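You operate a simulated robot arm through the tools that you are given. There is no shell and no other tool.

You run a simulated robot arm. Do the job below in one go: nothing can be reset, and whatever is moved stays where it is left.

Task
Free the bar, seal bag 92 and put it in the BAGS tray.
Fine: the heat is set; then switch off, let it cool and lock the bar again.

It is judged by the outcome, as a careful person would: the job done as asked, and still so three seconds after it is handed in. It fails if anything else is knocked over, pushed out of place, dropped, spilled or broken. A push-on lid holds only when it is set on centred and level and pressed home; a screw cap is set on level and turned clockwise until tight.

Robot
A 7-joint arm with a two-finger parallel gripper, fixed in place. Base frame: the origin is at the foot of the arm, x ahead of it, y to its left, z up; the work surface is at about z = 900. Units: mm, degrees, N and s.
Its first joint turns from -149.0 to 149.0 degrees. Payload 3.43 kg.
The tool frame sits at the grasp point between the pads (the TCP): z along the fingers, y along the line on which they close. The tips reach 30 mm beyond it. The gripper opens to 94 mm. The fingers are 28 mm wide and 10 mm thick; the gripper's body (50 by 96 mm) begins 55 mm behind the TCP.
Orientation is that of the tool frame in the base frame, as a unit quaternion [x, y, z, w]. With the fingers straight down and closing along the base's y, the tool's x points along the base's -x, its y along +y and its z along -z.

Tools
- The arm moves only by the tool move_arm. Its argument "steps" is a list of rows, each a list of 7 numbers: the shift along the base's x, y, z in units of 250 mm (1.0 is 250 mm), then the turn, a rotation vector about the base's x, y, z in units of 45 degrees (1.0 is 45 degrees), then the finger opening in m, from 0 to 0.094. In form: [[tx, ty, tz, ax, ay, az, gripper], ...]. A call has 1 to 20 rows; each row is the pose to reach, as a shift and turn from the pose commanded when the call began. A call with a number of a shift or a turn outside -1 to 1 is refused whole. Each row takes 0.2 s and may step no farther than 50 mm and 8.6 degrees from the row before; otherwise, or with a gripper value out of range, the whole call is refused. Where a pose cannot be reached the arm comes as near as it can. A force on the tool above 90 N (or 10 N above the force at the start of the call, whichever is more), or a blocked arm, ends the call early, and 0.2 s more pass. The fingers move at their own pace (about 45 mm/s each) and stop on an object; they squeeze with about 23 N. The grip force told is the motor's: it shows also when the fingers shut on nothing. Time passes only in rows, and 0.2 s behind the last, so rows that repeat a pose let the fingers close. It gives the time, the measured TCP pose, the force on the tool (base axes), the opening and the grip force at its end, in the units of the frame above (readings bear some noise), with the torque about the TCP (base axes, N m) and any sound that the robot's microphone picked up, and new pictures: "views" is both (left out), scene, wrist or none.
- Cameras (640 x 400 px; columns grow to the right, rows downward): "scene" is fixed at [41.1, 506.8, 1502.6]; the picture's right is [0.77, -0.64, 0.00], its down [-0.39, -0.46, -0.80] and it looks along [0.51, 0.61, -0.60] (base axes); focal length 248 px, centre (320, 200). "wrist" rides on the gripper at [76, 14, -103] in the tool frame; the picture's right is [-0.18, 0.98, 0.00], its down [-0.75, -0.14, -0.64] and it looks along [-0.63, -0.12, 0.77] (tool axes); focal length 243 px, centre (320, 200). There is no depth. A picture from a camera that has moved, and an enlarged one, comes with that camera's place and axes in the base frame and with its lens. The place of the scene camera against the robot may be out by one fixed shift of up to 25 mm in any direction.
- close_up(camera, box): a new picture of the part [left, top, right, bottom] of that camera's present view, enlarged. It takes no simulated time.
- job_done(): hands the job in; it is judged then, once.

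Places have to be worked out from the pictures, the camera data and where the tool is seen. Open the gripper and draw the arm clear of the work before you hand the job in, unless the task says otherwise.

The tools are called after "Call:" as a command line: name --pt "numbers of a row" for each row, then --argument value for the rest, lists and objects as JSON in quotes. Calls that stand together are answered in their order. move_arm: Moves the arm, as the interface text tells. Its arguments: {"type":"object","properties":{"steps":{"type":"array"},"views":{"type":"string","enum":["both","scene","wrist","none"]}},"required":["steps"]} The other tools are called the same way: close_up (camera, box) takes an enlarged picture of a part of a camera's view; job_done () hands the job in.

At the start:

```text
time_s: 0.0
ee_pos: [738.0, 656.9, 1248.3]
tool_rot: [0.0, 1.0, 0.001, 0.001]
wrist_force: [-0.6, 0.0, 0.0]
torque: [0.0, 0.0, -0.01]
grip_width: 93.9
gripper_force: 0.1
```

scene: 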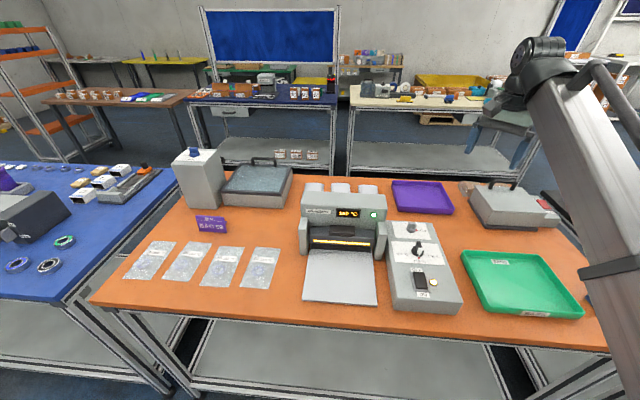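
wrist: 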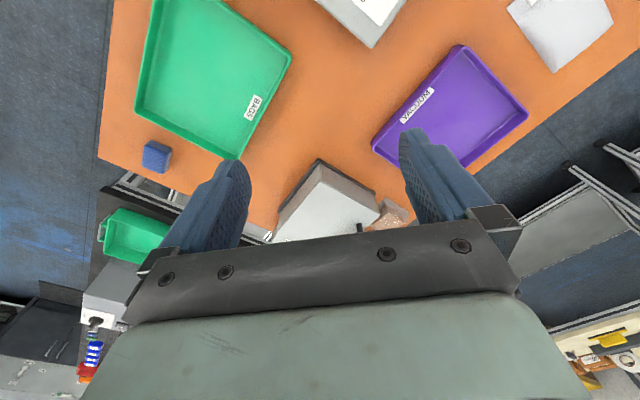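

The scene shows a heat sealer with a control box, four bags, and trays. I'll take enlarged views to read labels and controls before moving.

Call:
close_up --camera "scene" --box '[290, 170, 480, 320]'

Call:
close_up --camera "scene" --box '[110, 200, 300, 310]'

Call:
close_up --camera "scene" --box '[380, 210, 480, 320]'

Call:
close_up --camera "scene" --box '[290, 190, 400, 260]'

Call:
close_up --camera "scene" --box '[450, 170, 610, 330]'

```text
2.67 times, centred on (385, 245) of scene
camera zoom: at [41.1, 506.8, 1502.6], right [0.77, -0.64, 0.0], down [-0.39, -0.46, -0.8], along [0.51, 0.61, -0.6], focal length 661 px, centre (147, 80)
```

zoom: 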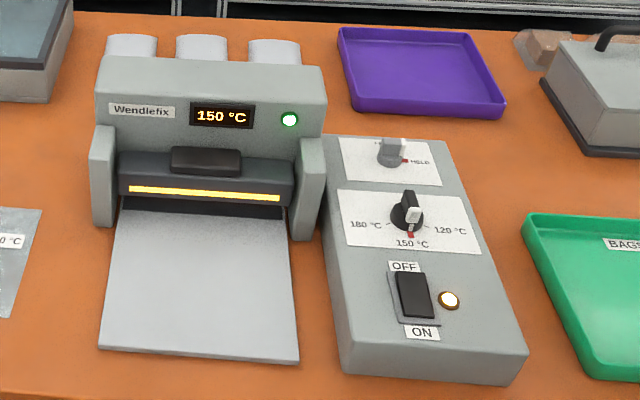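

```text
3.37 times, centred on (205, 255) of scene
camera zoom: at [41.1, 506.8, 1502.6], right [0.77, -0.64, 0.0], down [-0.39, -0.46, -0.8], along [0.51, 0.61, -0.6], focal length 835 px, centre (707, 15)
```

zoom: 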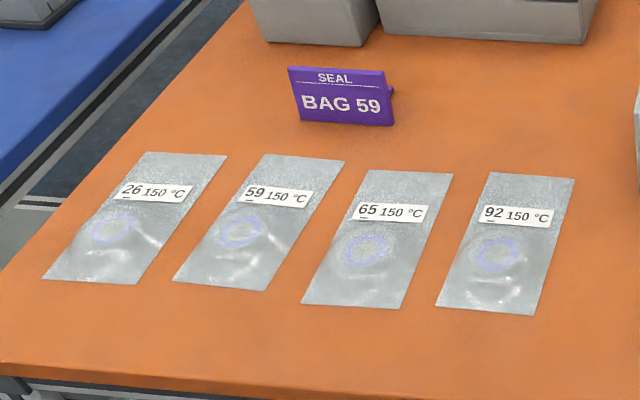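

```text
3.64 times, centred on (430, 265) of scene
camera zoom: at [41.1, 506.8, 1502.6], right [0.77, -0.64, 0.0], down [-0.39, -0.46, -0.8], along [0.51, 0.61, -0.6], focal length 902 px, centre (-80, -36)
```

zoom: 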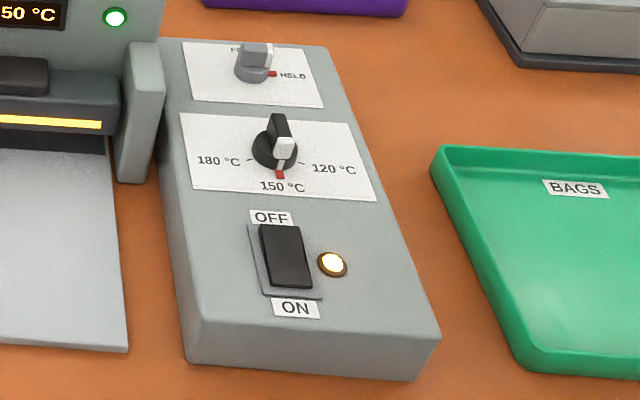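

```text
5.71 times, centred on (345, 225) of scene
camera zoom: at [41.1, 506.8, 1502.6], right [0.77, -0.64, 0.0], down [-0.39, -0.46, -0.8], along [0.51, 0.61, -0.6], focal length 1417 px, centre (177, 57)
```

zoom: 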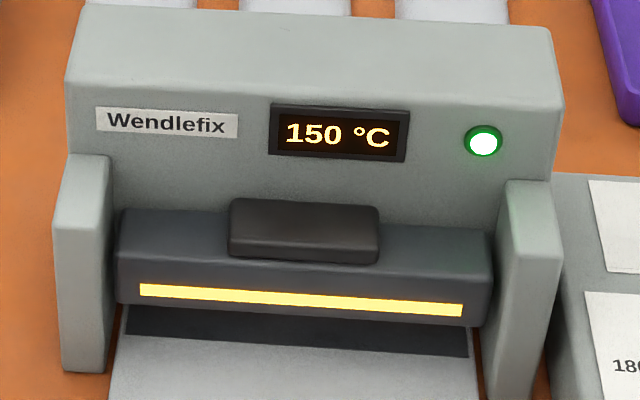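

```text
2.50 times, centred on (530, 250) of scene
camera zoom: at [41.1, 506.8, 1502.6], right [0.77, -0.64, 0.0], down [-0.39, -0.46, -0.8], along [0.51, 0.61, -0.6], focal length 620 px, centre (-205, 75)
```

zoom: 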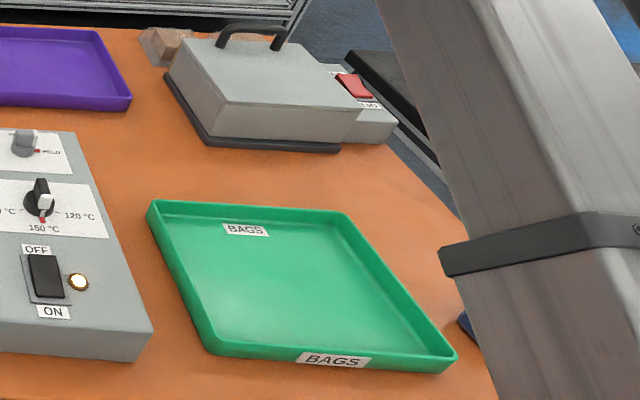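

The task names bag 92 (rightmost of the four), although the sign says 59; I go by the task. The heat reads 150 °C, as bag 92's label asks. I'll retract at height and turn the wrist 45° to match the table, so the wrist camera can look at the sealer.

Call:
move_arm --pt "-0.16 0 0 0 0 0.1667 0.094" --pt "-0.32 0 0 0 0 0.3333 0.094" --pt "-0.48 0 0 0 0 0.5 0.094" --pt "-0.64 0 0 0 0 0.6667 0.094" --pt "-0.8 0 0 0 0 0.8333 0.094" --pt "-0.96 0 0 0 0 1.0 0.094" --views "both"

```text
time_s: 1.4
ee_pos: [506.8, 670.2, 1220.0]
tool_rot: [-0.381, 0.924, 0.014, 0.019]
wrist_force: [-2.9, 35.1, -33.5]
torque: [-2.18, -2.57, -2.54]
grip_width: 93.8
gripper_force: 0.0
out of reach, approached as far as the arm can: row 2, 3, 4, 5, 6
camera wrist: at [440.8, 621.8, 1318.6], right [-0.56, 0.83, 0.02], down [0.62, 0.4, 0.68], along [0.55, 0.39, -0.74], focal length 243 px, centre (320, 200)
```

scene: 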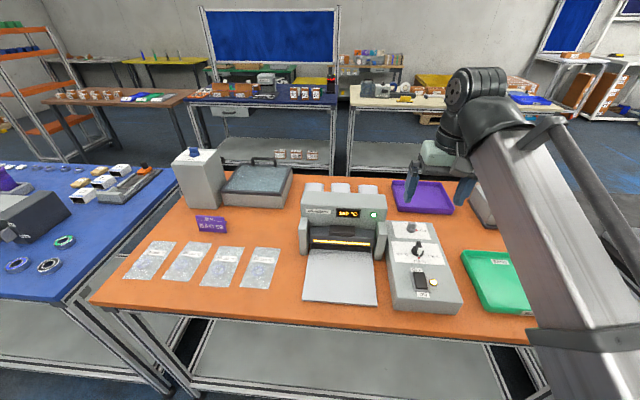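
wrist: 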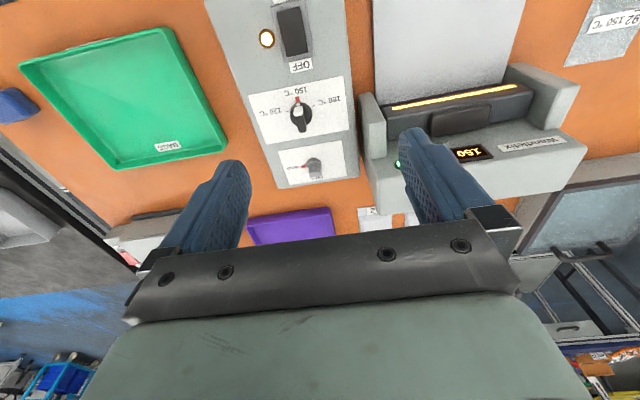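

The wrist lags behind the command (reach note at this height). I'll hold still a moment to see where it settles and read the forces.

Call:
move_arm --pt "0 0 0 0 0 0 0.094" --pt "0 0 0 0 0 0 0.094" --views "wrist"

```text
time_s: 2.0
ee_pos: [506.1, 670.7, 1220.6]
tool_rot: [-0.383, 0.924, 0.013, 0.02]
wrist_force: [1.9, 27.4, -42.6]
torque: [-0.73, -2.42, -1.69]
grip_width: 94.0
gripper_force: 0.0
camera wrist: at [440.9, 621.8, 1319.0], right [-0.57, 0.82, 0.02], down [0.61, 0.41, 0.68], along [0.55, 0.39, -0.74], focal length 243 px, centre (320, 200)
```

wrist: 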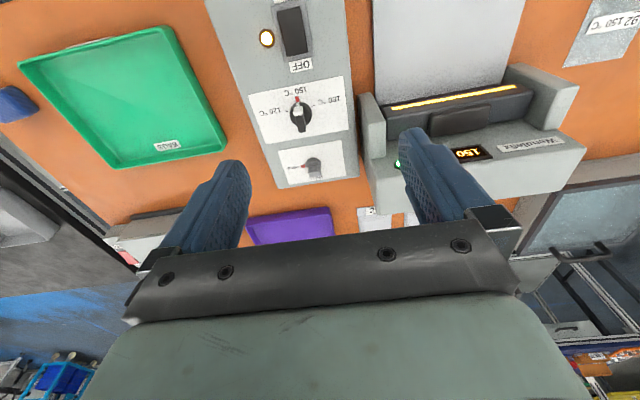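

A steady ~50 N remains, probably the folded arm touching itself at this height. I'll lower along the same spot, which unfolds the wrist; the table is far below.

Call:
move_arm --pt "0 0 -0.08 0 0 0 0.094" --pt "0 0 -0.16 0 0 0 0.094" --pt "0 0 -0.24 0 0 0 0.094" --pt "0 0 -0.24 0 0 0 0.094" --views "both"

```text
time_s: 3.0
ee_pos: [504.6, 667.9, 1160.2]
tool_rot: [-0.384, 0.923, 0.0, 0.0]
wrist_force: [-0.2, 0.8, -0.1]
torque: [0.0, 0.02, -0.02]
grip_width: 93.7
gripper_force: 0.2
out of reach, approached as far as the arm can: row 1
camera wrist: at [442.4, 623.7, 1262.7], right [-0.57, 0.82, 0.0], down [0.63, 0.43, 0.64], along [0.53, 0.36, -0.77], focal length 243 px, centre (320, 200)
```

scene: 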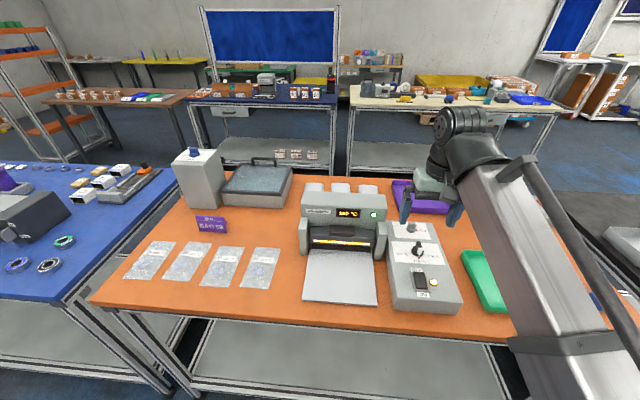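
wrist: 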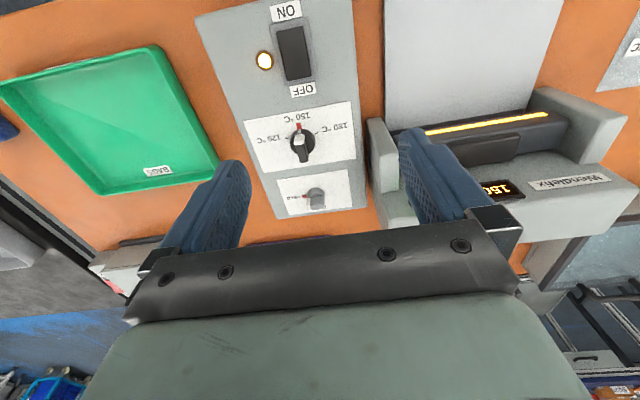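

Force is gone and the pose is tracked. Now I'll enlarge the wrist view on the controls and sealer.

Call:
close_up --camera "wrist" --box '[230, 0, 390, 220]'

Call:
close_up --camera "wrist" --box '[360, 60, 640, 250]'

Call:
close_up --camera "wrist" --box '[270, 160, 370, 220]'

```text
1.82 times, centred on (310, 110) of wrist
camera zoom: at [442.4, 623.7, 1262.7], right [-0.57, 0.82, 0.0], down [0.63, 0.43, 0.64], along [0.53, 0.36, -0.77], focal length 441 px, centre (338, 364)
```

zoom: 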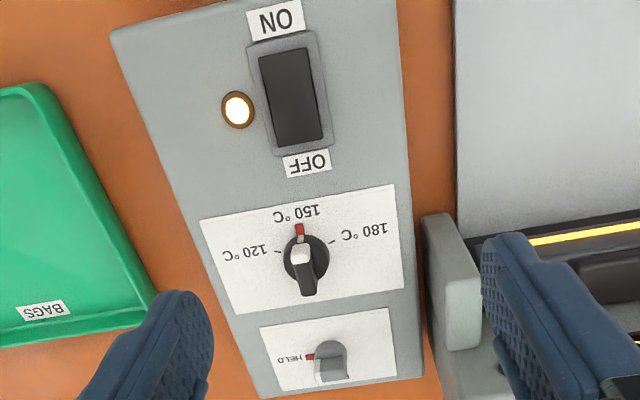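

```text
2.11 times, centred on (500, 155) of wrist
camera zoom: at [442.4, 623.7, 1262.7], right [-0.57, 0.82, 0.0], down [0.63, 0.43, 0.64], along [0.53, 0.36, -0.77], focal length 511 px, centre (-59, 295)
```

zoom: 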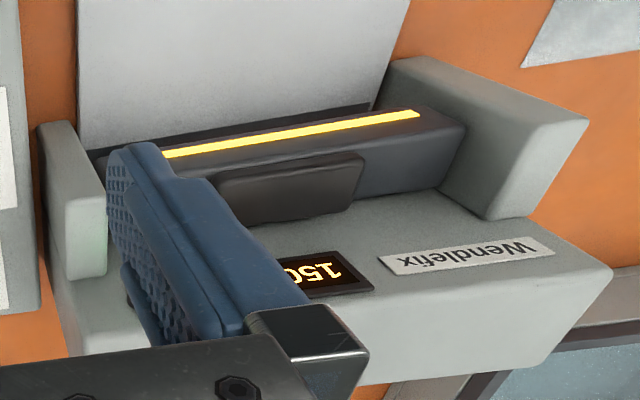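

```text
6.40 times, centred on (320, 190) of wrist
camera zoom: at [442.4, 623.7, 1262.7], right [-0.57, 0.82, 0.0], down [0.63, 0.43, 0.64], along [0.53, 0.36, -0.77], focal length 1553 px, centre (320, 264)
```

zoom: 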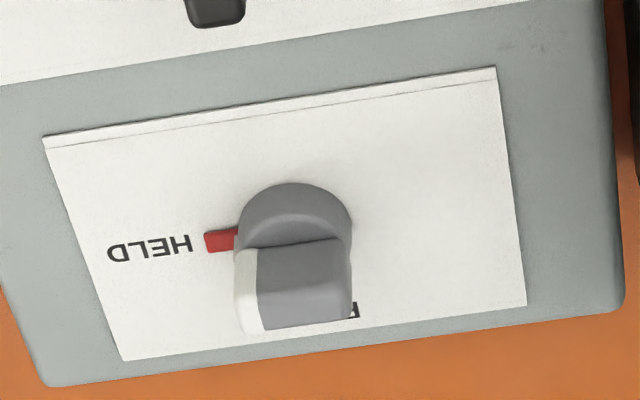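

The lock knob's pointer is at HELD (to the right), with FREE on the far side, so it needs about a 90° counterclockwise turn. I'll shift to get a second viewpoint for triangulating the knob.

Call:
move_arm --pt "0.11 0.0 -0.1 0 0 0 0.094" --pt "0.22 0.0 -0.2 0 0 0 0.094" --pt "0.24 0.0 -0.36 0 0 0 0.094" --pt "0.24 0.0 -0.36 0 0 0 0.094" --views "wrist"

Call:
close_up --camera "wrist" --box '[220, 0, 420, 220]'

```text
time_s: 4.0
ee_pos: [568.2, 669.8, 1072.0]
tool_rot: [-0.383, 0.924, 0.001, 0.001]
wrist_force: [-0.1, -0.3, -0.6]
torque: [0.04, 0.0, 0.0]
grip_width: 93.9
gripper_force: 0.1
camera wrist: at [505.3, 625.2, 1174.4], right [-0.56, 0.83, 0.0], down [0.63, 0.43, 0.64], along [0.53, 0.36, -0.77], focal length 243 px, centre (320, 200)
```

wrist: 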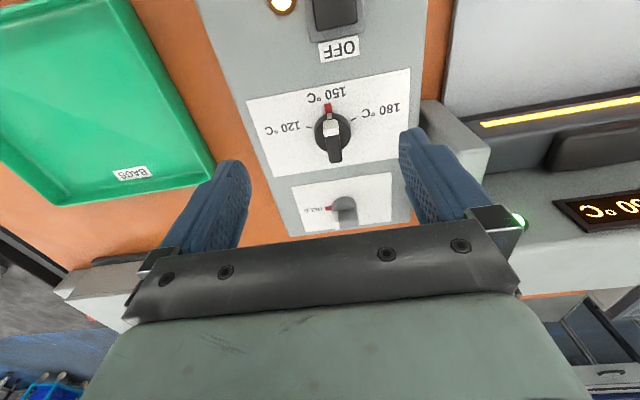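

```text
1.82 times, centred on (320, 110) of wrist
camera zoom: at [505.3, 625.2, 1174.4], right [-0.56, 0.83, 0.0], down [0.63, 0.43, 0.64], along [0.53, 0.36, -0.77], focal length 441 px, centre (320, 364)
```

zoom: 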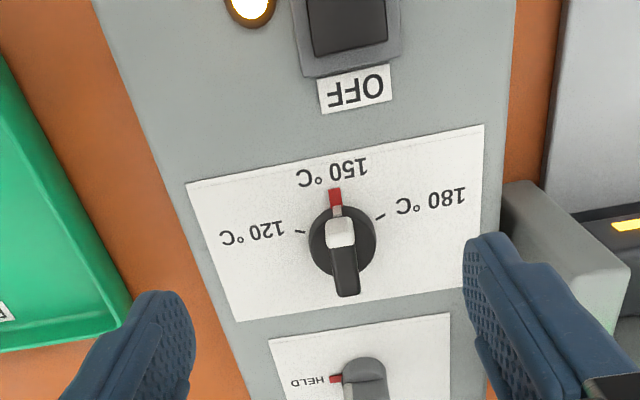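

Triangulating from two wrist views puts the lock knob near [650, 755] at z≈950–960. Now I'll swing across, staying in front of the sealer body, to inspect bag 92 from close.

Call:
move_arm --pt "-0.05 -0.05 0.1 0 0 0 0.094" --pt "-0.2 -0.02 0.12 0 0 0 0.094" --pt "-0.36 0.05 0.12 0 0 0 0.094" --pt "-0.52 0.12 0.12 0 0 0 0.094" --pt "-0.68 0.19 0.12 0 0 0 0.094" --pt "-0.84 0.26 0.12 0 0 0 0.094" --pt "-0.97 0.32 0.12 0 0 0 0.094" --views "none"

Call:
move_arm --pt "-0.16 0.06 0 0 0 0 0.094" --pt "-0.32 0.12 0 0 0 0 0.094" --pt "-0.48 0.18 0 0 0 0 0.094" --pt "-0.64 0.24 0 0 0 0 0.094" --pt "-0.8 0.3 0 0 0 0 0.094" --pt "-0.9 0.34 0 0 0 0 0.094" --pt "-0.9 0.34 0 0 0 0 0.094" --views "both"

```text
time_s: 5.6
ee_pos: [324.4, 747.9, 1100.1]
tool_rot: [-0.382, 0.924, 0.001, 0.001]
wrist_force: [0.5, 0.6, 0.3]
torque: [-0.01, -0.03, -0.01]
grip_width: 94.1
gripper_force: 0.1
```

```text
time_s: 7.2
ee_pos: [96.3, 833.1, 1099.5]
tool_rot: [-0.382, 0.924, 0.001, 0.0]
wrist_force: [-0.6, 0.2, 0.5]
torque: [0.01, 0.0, -0.01]
grip_width: 93.9
gripper_force: 0.0
camera wrist: at [35.7, 787.9, 1202.8], right [-0.56, 0.83, 0.0], down [0.63, 0.43, 0.64], along [0.53, 0.36, -0.77], focal length 243 px, centre (320, 200)
```

scene: 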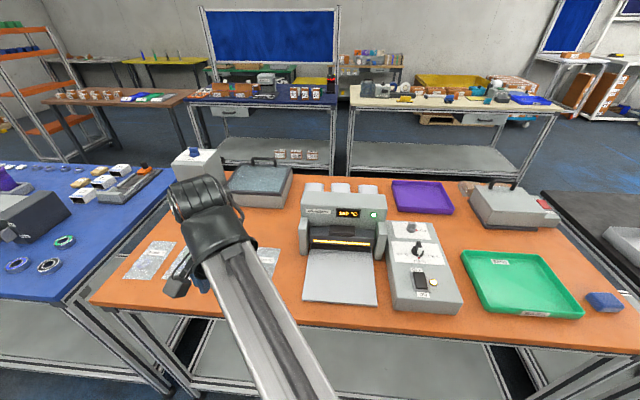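
wrist: 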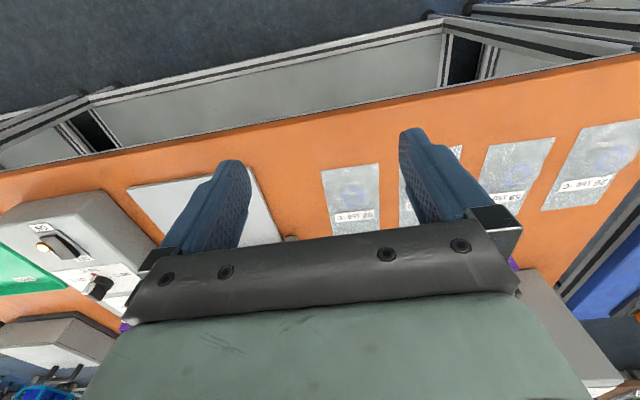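

Call:
close_up --camera "wrist" --box '[300, 140, 420, 240]'

Call:
close_up --camera "wrist" --box '[0, 150, 300, 330]'

```text
4.00 times, centred on (360, 190) of wrist
camera zoom: at [35.7, 787.9, 1202.8], right [-0.56, 0.83, 0.0], down [0.63, 0.43, 0.64], along [0.53, 0.36, -0.77], focal length 970 px, centre (160, 240)
```

zoom: 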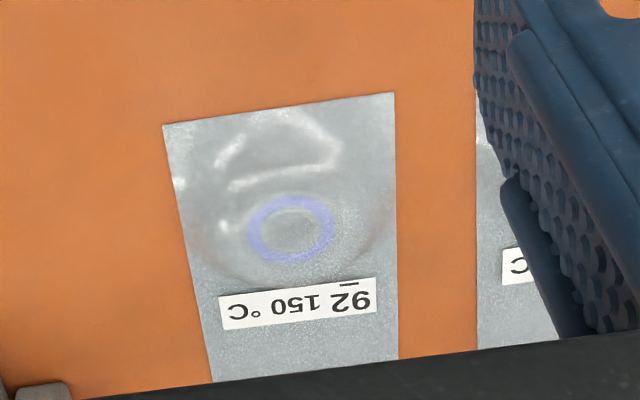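

```text
2.13 times, centred on (150, 240) of wrist
camera zoom: at [35.7, 787.9, 1202.8], right [-0.56, 0.83, 0.0], down [0.63, 0.43, 0.64], along [0.53, 0.36, -0.77], focal length 518 px, centre (683, 115)
```

zoom: 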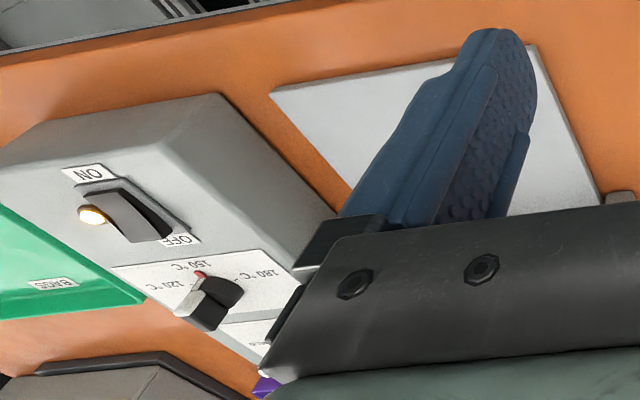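

Bag 92: centre ≈[219, 977], about 84 × 141 mm, table axes at ≈44°; the ring content is near the front end and the open end is the far one. First the bar lock: I travel back in front of the sealer while turning the wrist −90° so the fingers can grip the knob's fin.

Call:
move_arm --pt "0.14 -0.07 0 0 0 -0.1429 0.06" --pt "0.28 -0.14 0 0 0 -0.2857 0.06" --pt "0.42 -0.21 0 0 0 -0.4286 0.06" --pt "0.56 -0.28 0 0 0 -0.5714 0.06" --pt "0.7 -0.35 0 0 0 -0.7143 0.06" --pt "0.84 -0.42 0 0 0 -0.8571 0.06" --pt "0.96 -0.48 0 0 0 -1.0 0.06" --views "none"

Call:
move_arm --pt "0.1 -0.06 0 0 0 -0.1429 0.06" --pt "0.2 -0.12 0 0 0 -0.2857 0.06" --pt "0.3 -0.18 0 0 0 -0.4286 0.06" --pt "0.4 -0.24 0 0 0 -0.5714 0.06" --pt "0.5 -0.3 0 0 0 -0.7143 0.06" --pt "0.6 -0.36 0 0 0 -0.8571 0.06" --pt "0.66 -0.42 0 0 0 -1.0 0.06" --pt "0.66 -0.42 0 0 0 -1.0 0.06" --views "both"

```text
time_s: 8.8
ee_pos: [338.5, 712.3, 1100.1]
tool_rot: [0.001, 1.0, 0.001, 0.001]
wrist_force: [0.0, 0.5, 0.0]
torque: [0.01, -0.03, 0.0]
grip_width: 59.9
gripper_force: 0.0
```

```text
time_s: 10.6
ee_pos: [504.7, 606.7, 1101.2]
tool_rot: [0.384, 0.923, 0.001, 0.001]
wrist_force: [-0.2, -0.2, 0.2]
torque: [0.02, 0.03, 0.01]
grip_width: 60.1
gripper_force: 0.1
camera wrist: at [462.3, 671.2, 1203.5], right [0.83, 0.56, 0.0], down [0.43, -0.63, 0.64], along [0.36, -0.53, -0.77], focal length 243 px, centre (320, 200)
```

scene: 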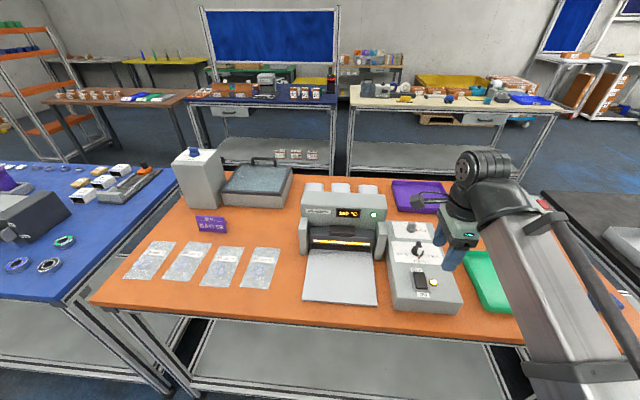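
wrist: 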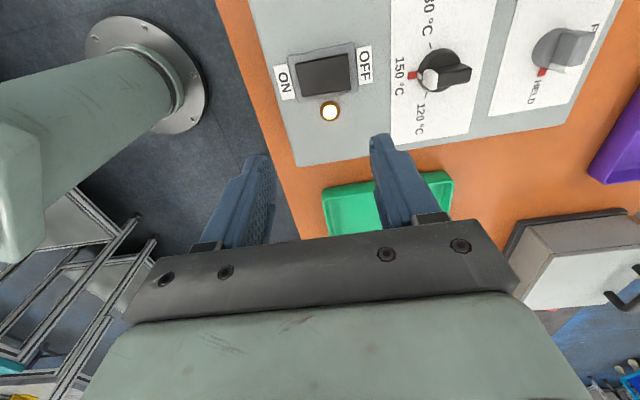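

The knob is upper right of this view. I'll move outward to hover over it at about z=1090.

Call:
move_arm --pt "0.12 0.12 0 0 0 0 0.06" --pt "0.24 0.24 0 0 0 0 0.06" --pt "0.36 0.36 0 0 0 0 0.06" --pt "0.48 0.48 0 0 0 0 0.06" --pt "0.56 0.59 0 0 0 0 0.06" --pt "0.56 0.59 0 0 0 0 0.06" --views "both"

Call:
close_up --camera "wrist" --box '[240, 30, 400, 190]'

```text
time_s: 12.0
ee_pos: [645.4, 755.9, 1100.8]
tool_rot: [0.382, 0.924, 0.001, 0.001]
wrist_force: [-0.2, 0.0, -0.5]
torque: [-0.01, -0.01, 0.0]
grip_width: 60.0
gripper_force: 0.1
camera wrist: at [601.5, 818.0, 1202.6], right [0.83, 0.56, 0.0], down [0.43, -0.63, 0.64], along [0.36, -0.53, -0.77], focal length 243 px, centre (320, 200)
```

scene: 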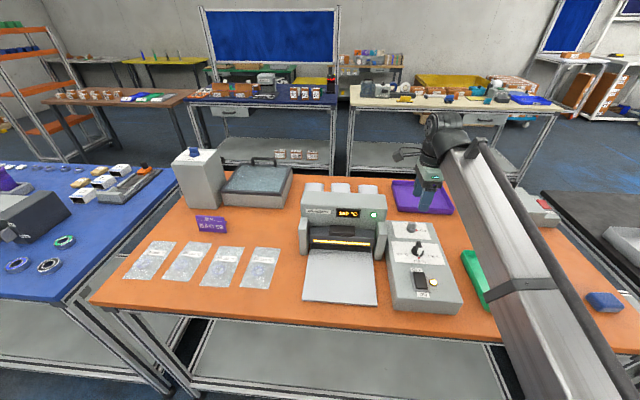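
wrist: 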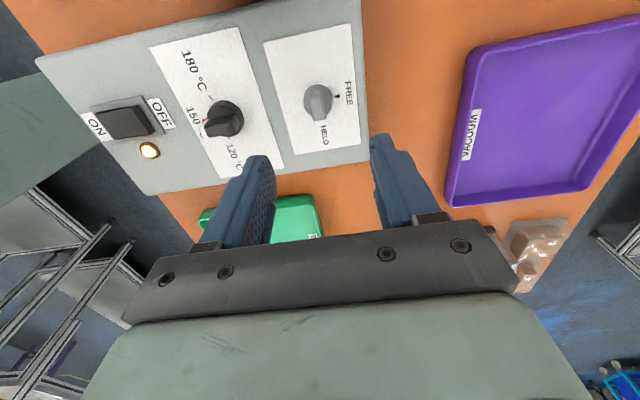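

```text
2.50 times, centred on (320, 110) of wrist
camera zoom: at [601.5, 818.0, 1202.6], right [0.83, 0.56, 0.0], down [0.43, -0.63, 0.64], along [0.36, -0.53, -0.77], focal length 606 px, centre (320, 425)
```

zoom: 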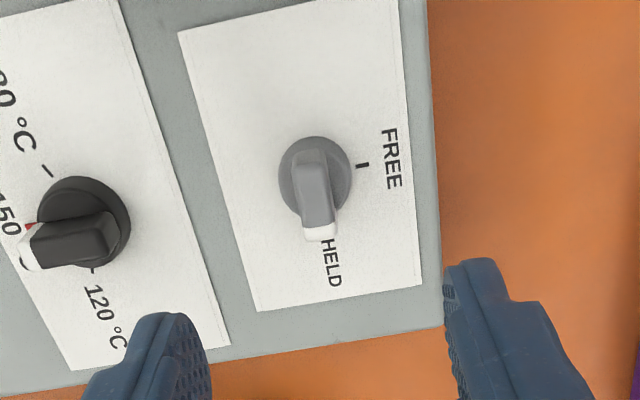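

FREE is a 90° CCW turn (from above), and the TCP axis is within ~3 mm of the knob. I'll descend to about z=1010 and check again.

Call:
move_arm --pt "-0.008 -0.006 -0.12 0 0 0 0.05" --pt "-0.008 -0.006 -0.24 0 0 0 0.05" --pt "-0.008 -0.006 -0.34 0 0 0 0.05" --pt "-0.008 -0.006 -0.34 0 0 0 0.05" --views "both"

Call:
close_up --camera "wrist" --box '[220, 60, 420, 220]'

Call:
close_up --camera "scene" --box '[370, 170, 470, 270]'

```text
time_s: 13.0
ee_pos: [642.9, 755.7, 1017.6]
tool_rot: [0.382, 0.924, 0.0, 0.002]
wrist_force: [-1.0, -0.1, 1.6]
torque: [-0.01, -0.02, -0.01]
grip_width: 50.2
gripper_force: 0.0
camera wrist: at [599.4, 818.0, 1118.9], right [0.83, 0.56, 0.0], down [0.43, -0.63, 0.64], along [0.36, -0.53, -0.77], focal length 243 px, centre (320, 200)
```

scene: 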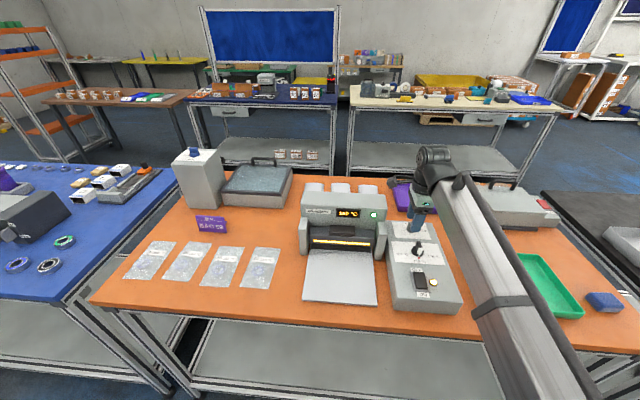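
wrist: 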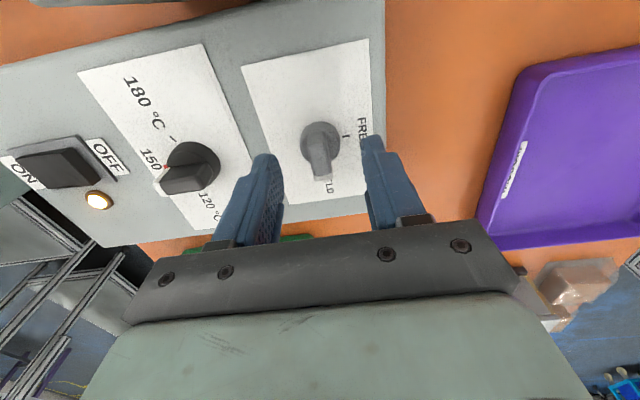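

```text
2.50 times, centred on (320, 140) of wrist
camera zoom: at [599.4, 818.0, 1118.9], right [0.83, 0.56, 0.0], down [0.43, -0.63, 0.64], along [0.36, -0.53, -0.77], focal length 606 px, centre (320, 350)
```

zoom: 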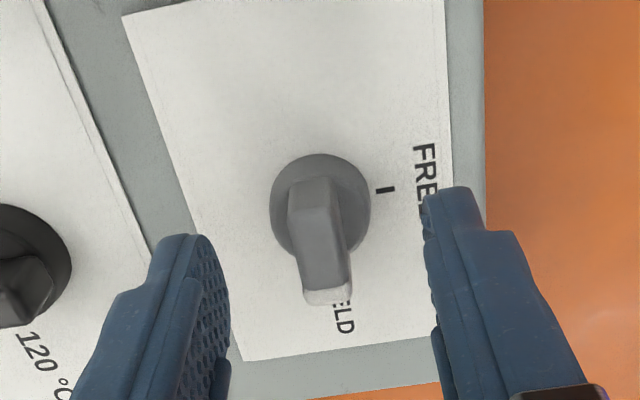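

```text
4.00 times, centred on (420, 220) of scene
camera zoom: at [41.1, 506.8, 1502.6], right [0.77, -0.64, 0.0], down [-0.39, -0.46, -0.8], along [0.51, 0.61, -0.6], focal length 992 px, centre (-80, 120)
```

zoom: 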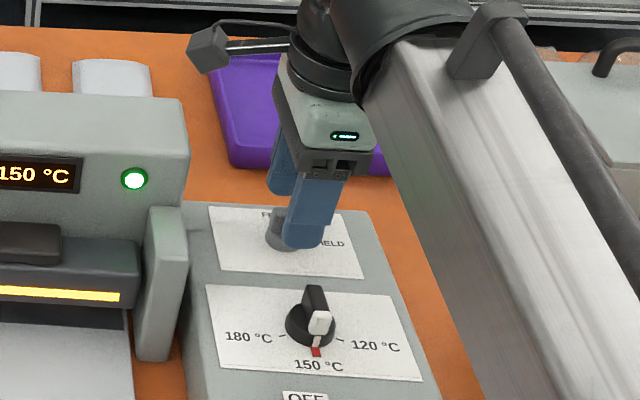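

The knob is well centred between the fingers. I'll lower to TCP z≈998 (tips just above the knob's disc) and close gently on the fin.

Call:
move_arm --pt "0 0 -0.04 0 0 0 0.05" --pt "0 0 -0.072 0 0 0 0.05" --pt "0 0 -0.072 0 0 0 0.03" --pt "0 0 -0.072 0 0 0 0.015" --pt "0 0 -0.072 0 0 0 0.0" --pt "0 0 -0.072 0 0 0 0.0" --views "both"

Call:
close_up --camera "wrist" --box '[220, 60, 420, 220]'

Call:
close_up --camera "scene" --box '[370, 170, 470, 270]'

```text
time_s: 14.4
ee_pos: [641.6, 755.2, 999.2]
tool_rot: [0.383, 0.924, 0.0, 0.001]
wrist_force: [0.8, 1.5, -3.6]
torque: [-0.04, -0.02, 0.01]
grip_width: 27.5
gripper_force: 45.4
camera wrist: at [599.2, 818.4, 1100.9], right [0.83, 0.56, 0.0], down [0.43, -0.63, 0.64], along [0.36, -0.53, -0.77], focal length 243 px, centre (320, 200)
```

scene: 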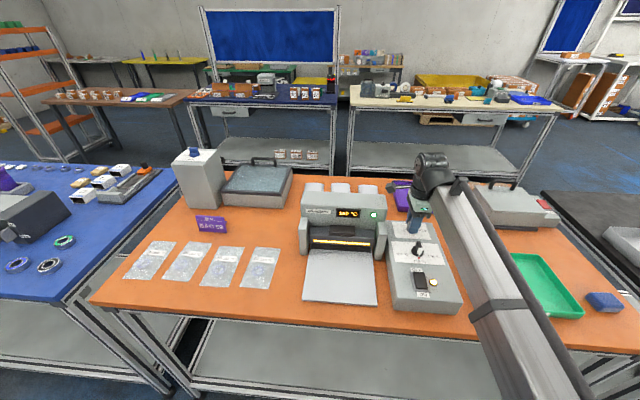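
wrist: 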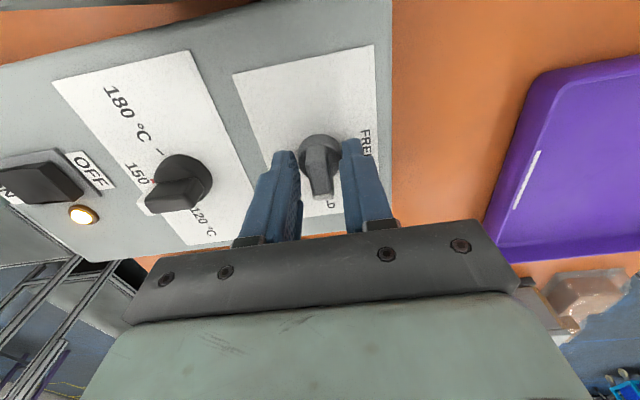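

```text
2.50 times, centred on (320, 140) of wrist
camera zoom: at [599.2, 818.4, 1100.9], right [0.83, 0.56, 0.0], down [0.43, -0.63, 0.64], along [0.36, -0.53, -0.77], focal length 606 px, centre (320, 350)
```

zoom: 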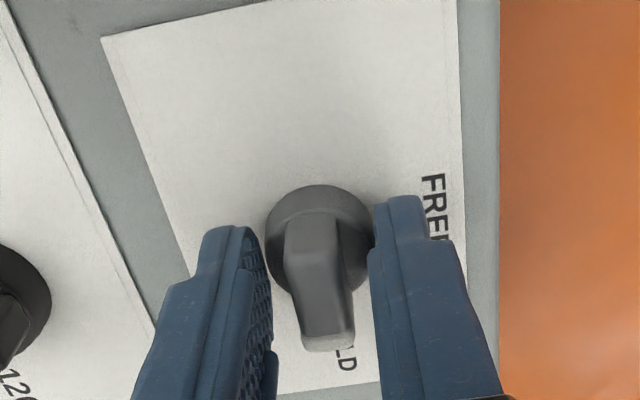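

```text
4.00 times, centred on (420, 220) of scene
camera zoom: at [41.1, 506.8, 1502.6], right [0.77, -0.64, 0.0], down [-0.39, -0.46, -0.8], along [0.51, 0.61, -0.6], focal length 992 px, centre (-80, 120)
```

zoom: 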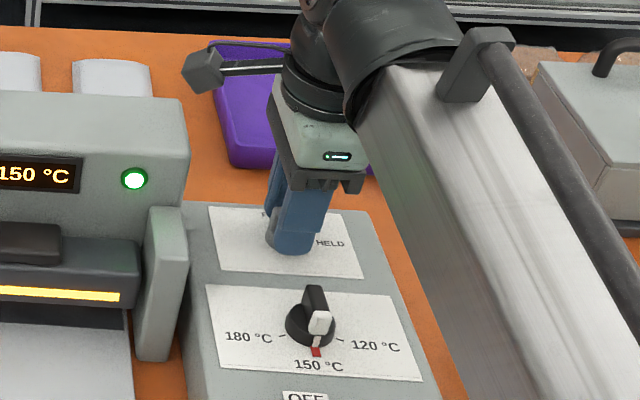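

The fingers closed at 27.5 mm — on the disc, not the fin. I'll open, raise 9 mm and close on the fin.

Call:
move_arm --pt "0 0 0 0 0 0 0.04" --pt "0 0 0 0 0 0 0.04" --pt "0 0 0.02 0 0 0 0.04" --pt "0 0 0.036 0 0 0 0.04" --pt "0 0 0.036 0 0 0 0.02" --pt "0 0 0.036 0 0 0 0.0" --pt "0 0 0.036 0 0 0 0.0" --views "wrist"

Call:
close_up --camera "wrist" --box '[220, 60, 420, 220]'

Call:
close_up --camera "scene" --box '[370, 170, 470, 270]'

```text
time_s: 16.0
ee_pos: [641.7, 754.4, 1006.5]
tool_rot: [0.383, 0.924, 0.001, 0.002]
wrist_force: [3.7, 4.6, 2.7]
torque: [-0.05, 0.04, 0.0]
grip_width: 12.1
gripper_force: 37.4
camera wrist: at [599.3, 818.1, 1109.7], right [0.83, 0.56, 0.0], down [0.43, -0.63, 0.64], along [0.36, -0.53, -0.77], focal length 243 px, centre (320, 200)
```

wrist: 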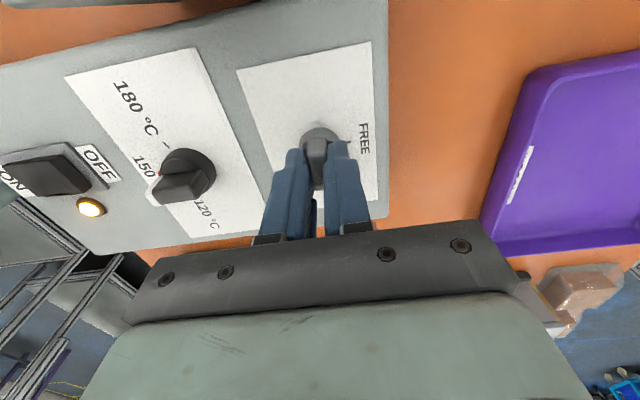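

```text
2.50 times, centred on (320, 140) of wrist
camera zoom: at [599.3, 818.1, 1109.7], right [0.83, 0.56, 0.0], down [0.43, -0.63, 0.64], along [0.36, -0.53, -0.77], focal length 606 px, centre (320, 350)
```

zoom: 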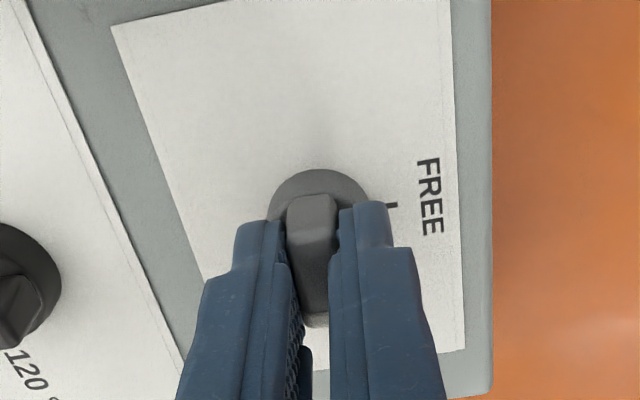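

```text
4.00 times, centred on (420, 220) of scene
camera zoom: at [41.1, 506.8, 1502.6], right [0.77, -0.64, 0.0], down [-0.39, -0.46, -0.8], along [0.51, 0.61, -0.6], focal length 992 px, centre (-80, 120)
```

zoom: 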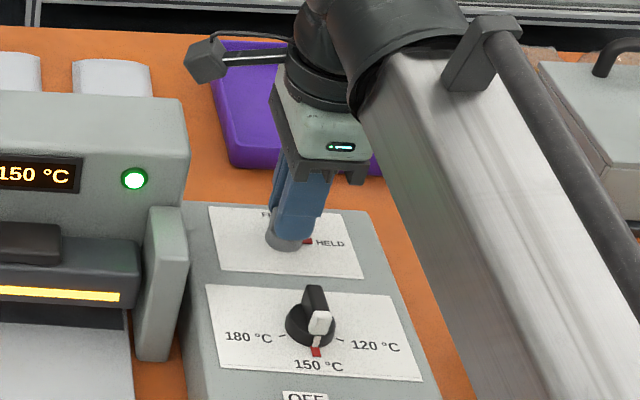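

The fin is gripped (12 mm). I'll rotate CCW by 45° and watch forces.

Call:
move_arm --pt "0 0 0 0 0 0.125 0.0" --pt "0 0 0 0 0 0.25 0.0" --pt "0 0 0 0 0 0.375 0.0" --pt "0 0 0 0 0 0.5 0.0" --pt "0 0 0 0 0 0.625 0.0" --pt "0 0 0 0 0 0.75 0.0" --pt "0 0 0 0 0 0.875 0.0" --pt "0 0 0 0 0 1.0 0.0" --views "scene"

Call:
close_up --camera "scene" --box '[370, 170, 470, 270]'

```text
time_s: 17.8
ee_pos: [642.1, 754.7, 1008.5]
tool_rot: [-0.001, 1.0, 0.001, 0.001]
wrist_force: [9.2, 9.1, 4.4]
torque: [0.06, 0.5, -0.02]
grip_width: 11.8
gripper_force: 44.5
```

scene: 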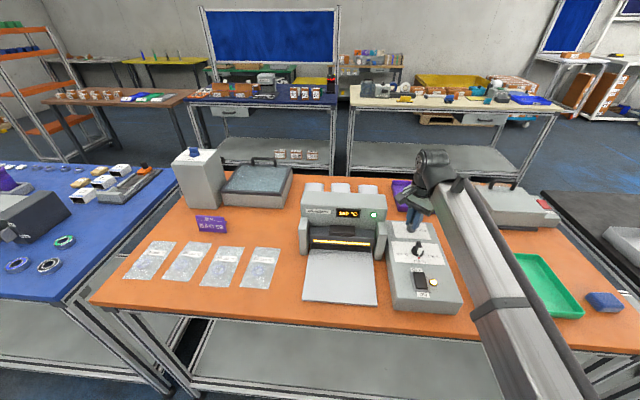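

```text
4.00 times, centred on (420, 220) of scene
camera zoom: at [41.1, 506.8, 1502.6], right [0.77, -0.64, 0.0], down [-0.39, -0.46, -0.8], along [0.51, 0.61, -0.6], focal length 992 px, centre (-80, 120)
```

zoom: 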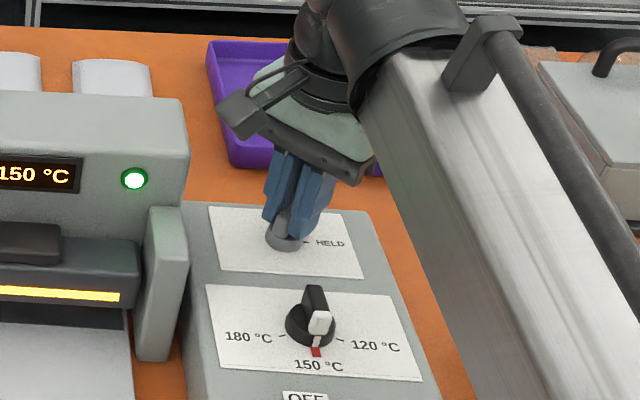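

The knob turned with the fingers (the red HELD mark has gone). I'll continue another 45°.

Call:
move_arm --pt "0 0 0 0 0 0.125 0.0" --pt "0 0 0 0 0 0.25 0.0" --pt "0 0 0 0 0 0.375 0.0" --pt "0 0 0 0 0 0.5 0.0" --pt "0 0 0 0 0 0.625 0.0" --pt "0 0 0 0 0 0.75 0.0" --pt "0 0 0 0 0 0.875 0.0" --pt "0 0 0 0 0 1.0 0.0" --pt "0 0 0 0 0 1.0 0.0" --views "both"

Call:
close_up --camera "scene" --box '[370, 170, 470, 270]'

Call:
close_up --camera "wrist" --box '[220, 60, 420, 220]'

```text
time_s: 19.8
ee_pos: [642.1, 754.7, 1008.2]
tool_rot: [-0.383, 0.924, 0.001, 0.001]
wrist_force: [0.9, 3.1, -1.5]
torque: [0.97, -1.14, -0.07]
grip_width: 11.9
gripper_force: 44.9
camera wrist: at [579.5, 710.2, 1109.7], right [-0.57, 0.82, 0.0], down [0.63, 0.43, 0.64], along [0.53, 0.36, -0.77], focal length 243 px, centre (320, 200)
```

scene: 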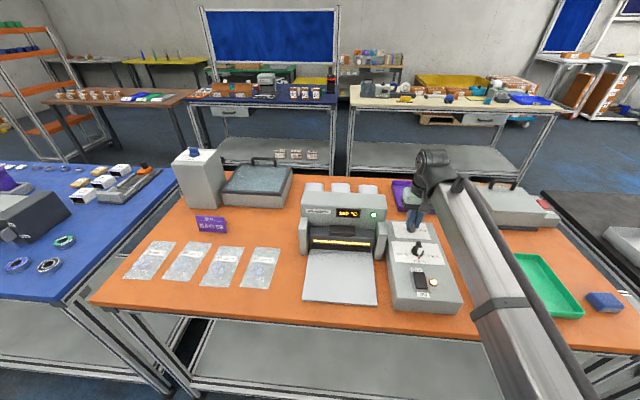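
wrist: 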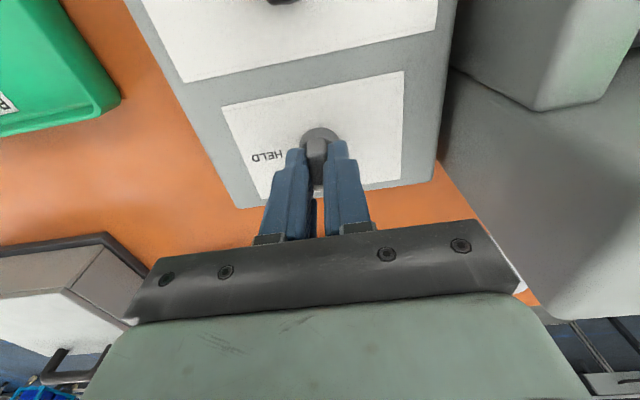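

```text
4.00 times, centred on (420, 220) of scene
camera zoom: at [41.1, 506.8, 1502.6], right [0.77, -0.64, 0.0], down [-0.39, -0.46, -0.8], along [0.51, 0.61, -0.6], focal length 992 px, centre (-80, 120)
```

zoom: 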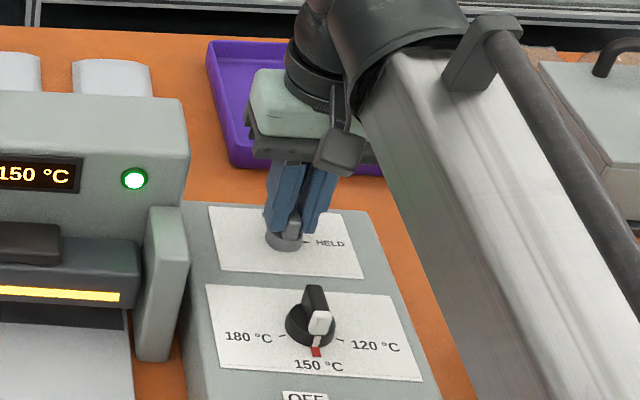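

```text
2.50 times, centred on (320, 140) of wrist
camera zoom: at [579.5, 710.2, 1109.7], right [-0.57, 0.82, 0.0], down [0.63, 0.43, 0.64], along [0.53, 0.36, -0.77], focal length 606 px, centre (320, 350)
```

zoom: 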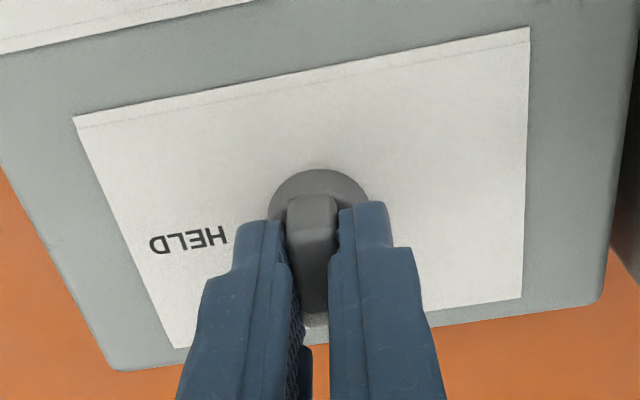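

The knob has turned with the fingers a full 90°. I'll open, rise and check it points to FREE.

Call:
move_arm --pt "0 0 0 0 0 0 0.04" --pt "0 0 0 0 0 0 0.04" --pt "0 0 0.1 0 0 0 0.04" --pt "0 0 0.25 0 0 0 0.04" --pt "0 0 0.4 0 0 0 0.04" --pt "-0.14 -0.14 0.4 0 0 0 0.06" --pt "-0.28 -0.28 0.4 0 0 0 0.06" --pt "-0.42 -0.42 0.4 0 0 0 0.06" --pt "-0.42 -0.42 0.4 0 0 0 0.06" --views "both"

Call:
close_up --camera "scene" --box '[290, 170, 470, 290]'

Call:
close_up --camera "wrist" --box '[240, 100, 440, 240]'

```text
time_s: 21.8
ee_pos: [535.7, 649.9, 1108.0]
tool_rot: [-0.382, 0.924, 0.001, 0.0]
wrist_force: [1.0, -1.1, 0.4]
torque: [-0.03, 0.02, 0.0]
grip_width: 60.3
gripper_force: 0.1
camera wrist: at [473.5, 604.8, 1209.5], right [-0.56, 0.83, 0.0], down [0.63, 0.43, 0.64], along [0.53, 0.36, -0.77], focal length 243 px, centre (320, 200)
```

scene: 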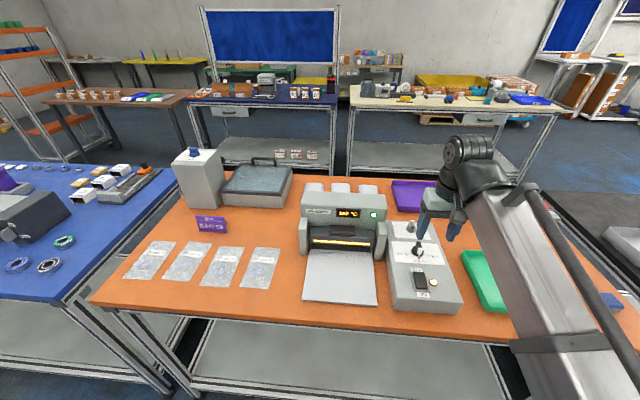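
wrist: 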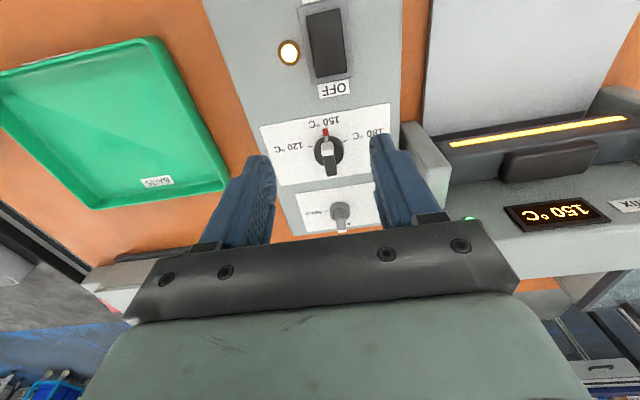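

```text
3.33 times, centred on (380, 230) of scene
camera zoom: at [41.1, 506.8, 1502.6], right [0.77, -0.64, 0.0], down [-0.39, -0.46, -0.8], along [0.51, 0.61, -0.6], focal length 826 px, centre (120, 100)
```

zoom: 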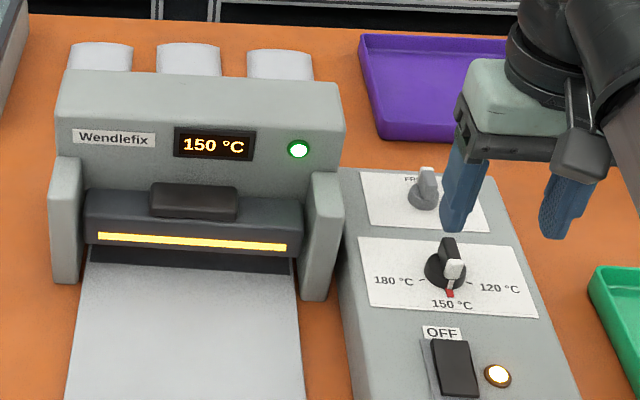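

```text
2.86 times, centred on (340, 170) of wrist
camera zoom: at [473.5, 604.8, 1209.5], right [-0.56, 0.83, 0.0], down [0.63, 0.43, 0.64], along [0.53, 0.36, -0.77], focal length 693 px, centre (263, 286)
```

zoom: 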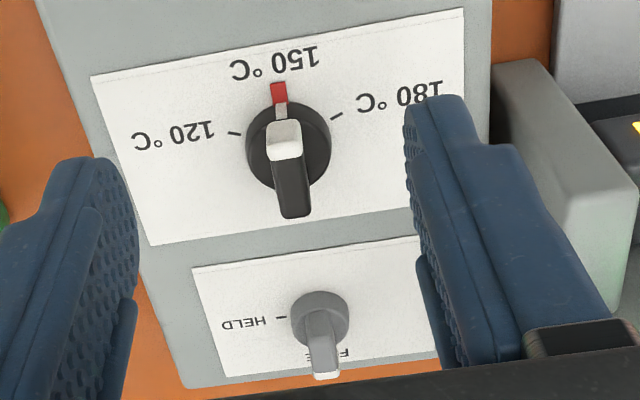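

The knob points to FREE. Now I'll move in front of the sealer and look into the jaw.

Call:
move_arm --pt "-0.16 0.04 0 0 0 0 0.09" --pt "-0.32 0.08 0 0 0 0 0.09" --pt "-0.48 0.13 0 0 0 0 0.09" --pt "-0.64 0.18 -0.05 0 0 0 0.09" --pt "-0.8 0.23 -0.15 0 0 0 0.09" --pt "-0.94 0.28 -0.25 0 0 0 0.09" --pt "-0.94 0.28 -0.25 0 0 0 0.09" --views "wrist"

Call:
close_up --camera "wrist" --box '[200, 60, 460, 240]'

```text
time_s: 23.4
ee_pos: [300.4, 721.1, 1044.6]
tool_rot: [-0.383, 0.924, 0.001, 0.0]
wrist_force: [1.3, -0.6, -0.3]
torque: [-0.01, -0.01, 0.03]
grip_width: 90.2
gripper_force: 0.0
camera wrist: at [238.4, 676.9, 1146.6], right [-0.56, 0.83, 0.0], down [0.63, 0.43, 0.64], along [0.53, 0.36, -0.77], focal length 243 px, centre (320, 200)
```

wrist: 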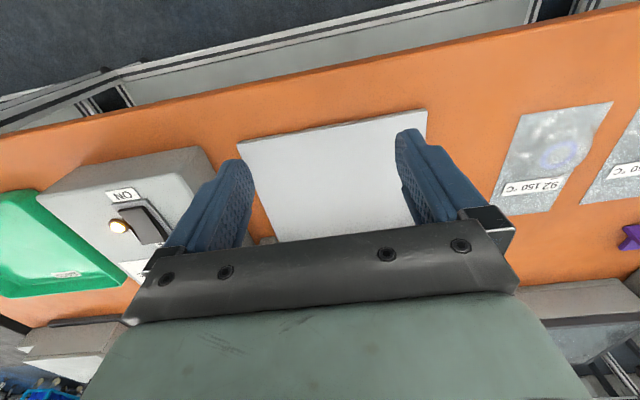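

```text
2.22 times, centred on (330, 150) of wrist
camera zoom: at [238.4, 676.9, 1146.6], right [-0.56, 0.83, 0.0], down [0.63, 0.43, 0.64], along [0.53, 0.36, -0.77], focal length 539 px, centre (298, 311)
```

zoom: 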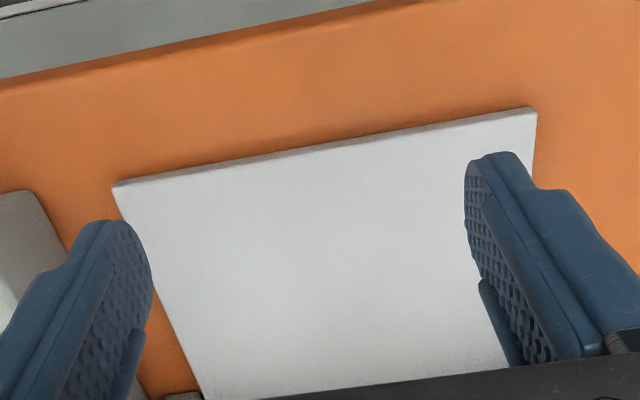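

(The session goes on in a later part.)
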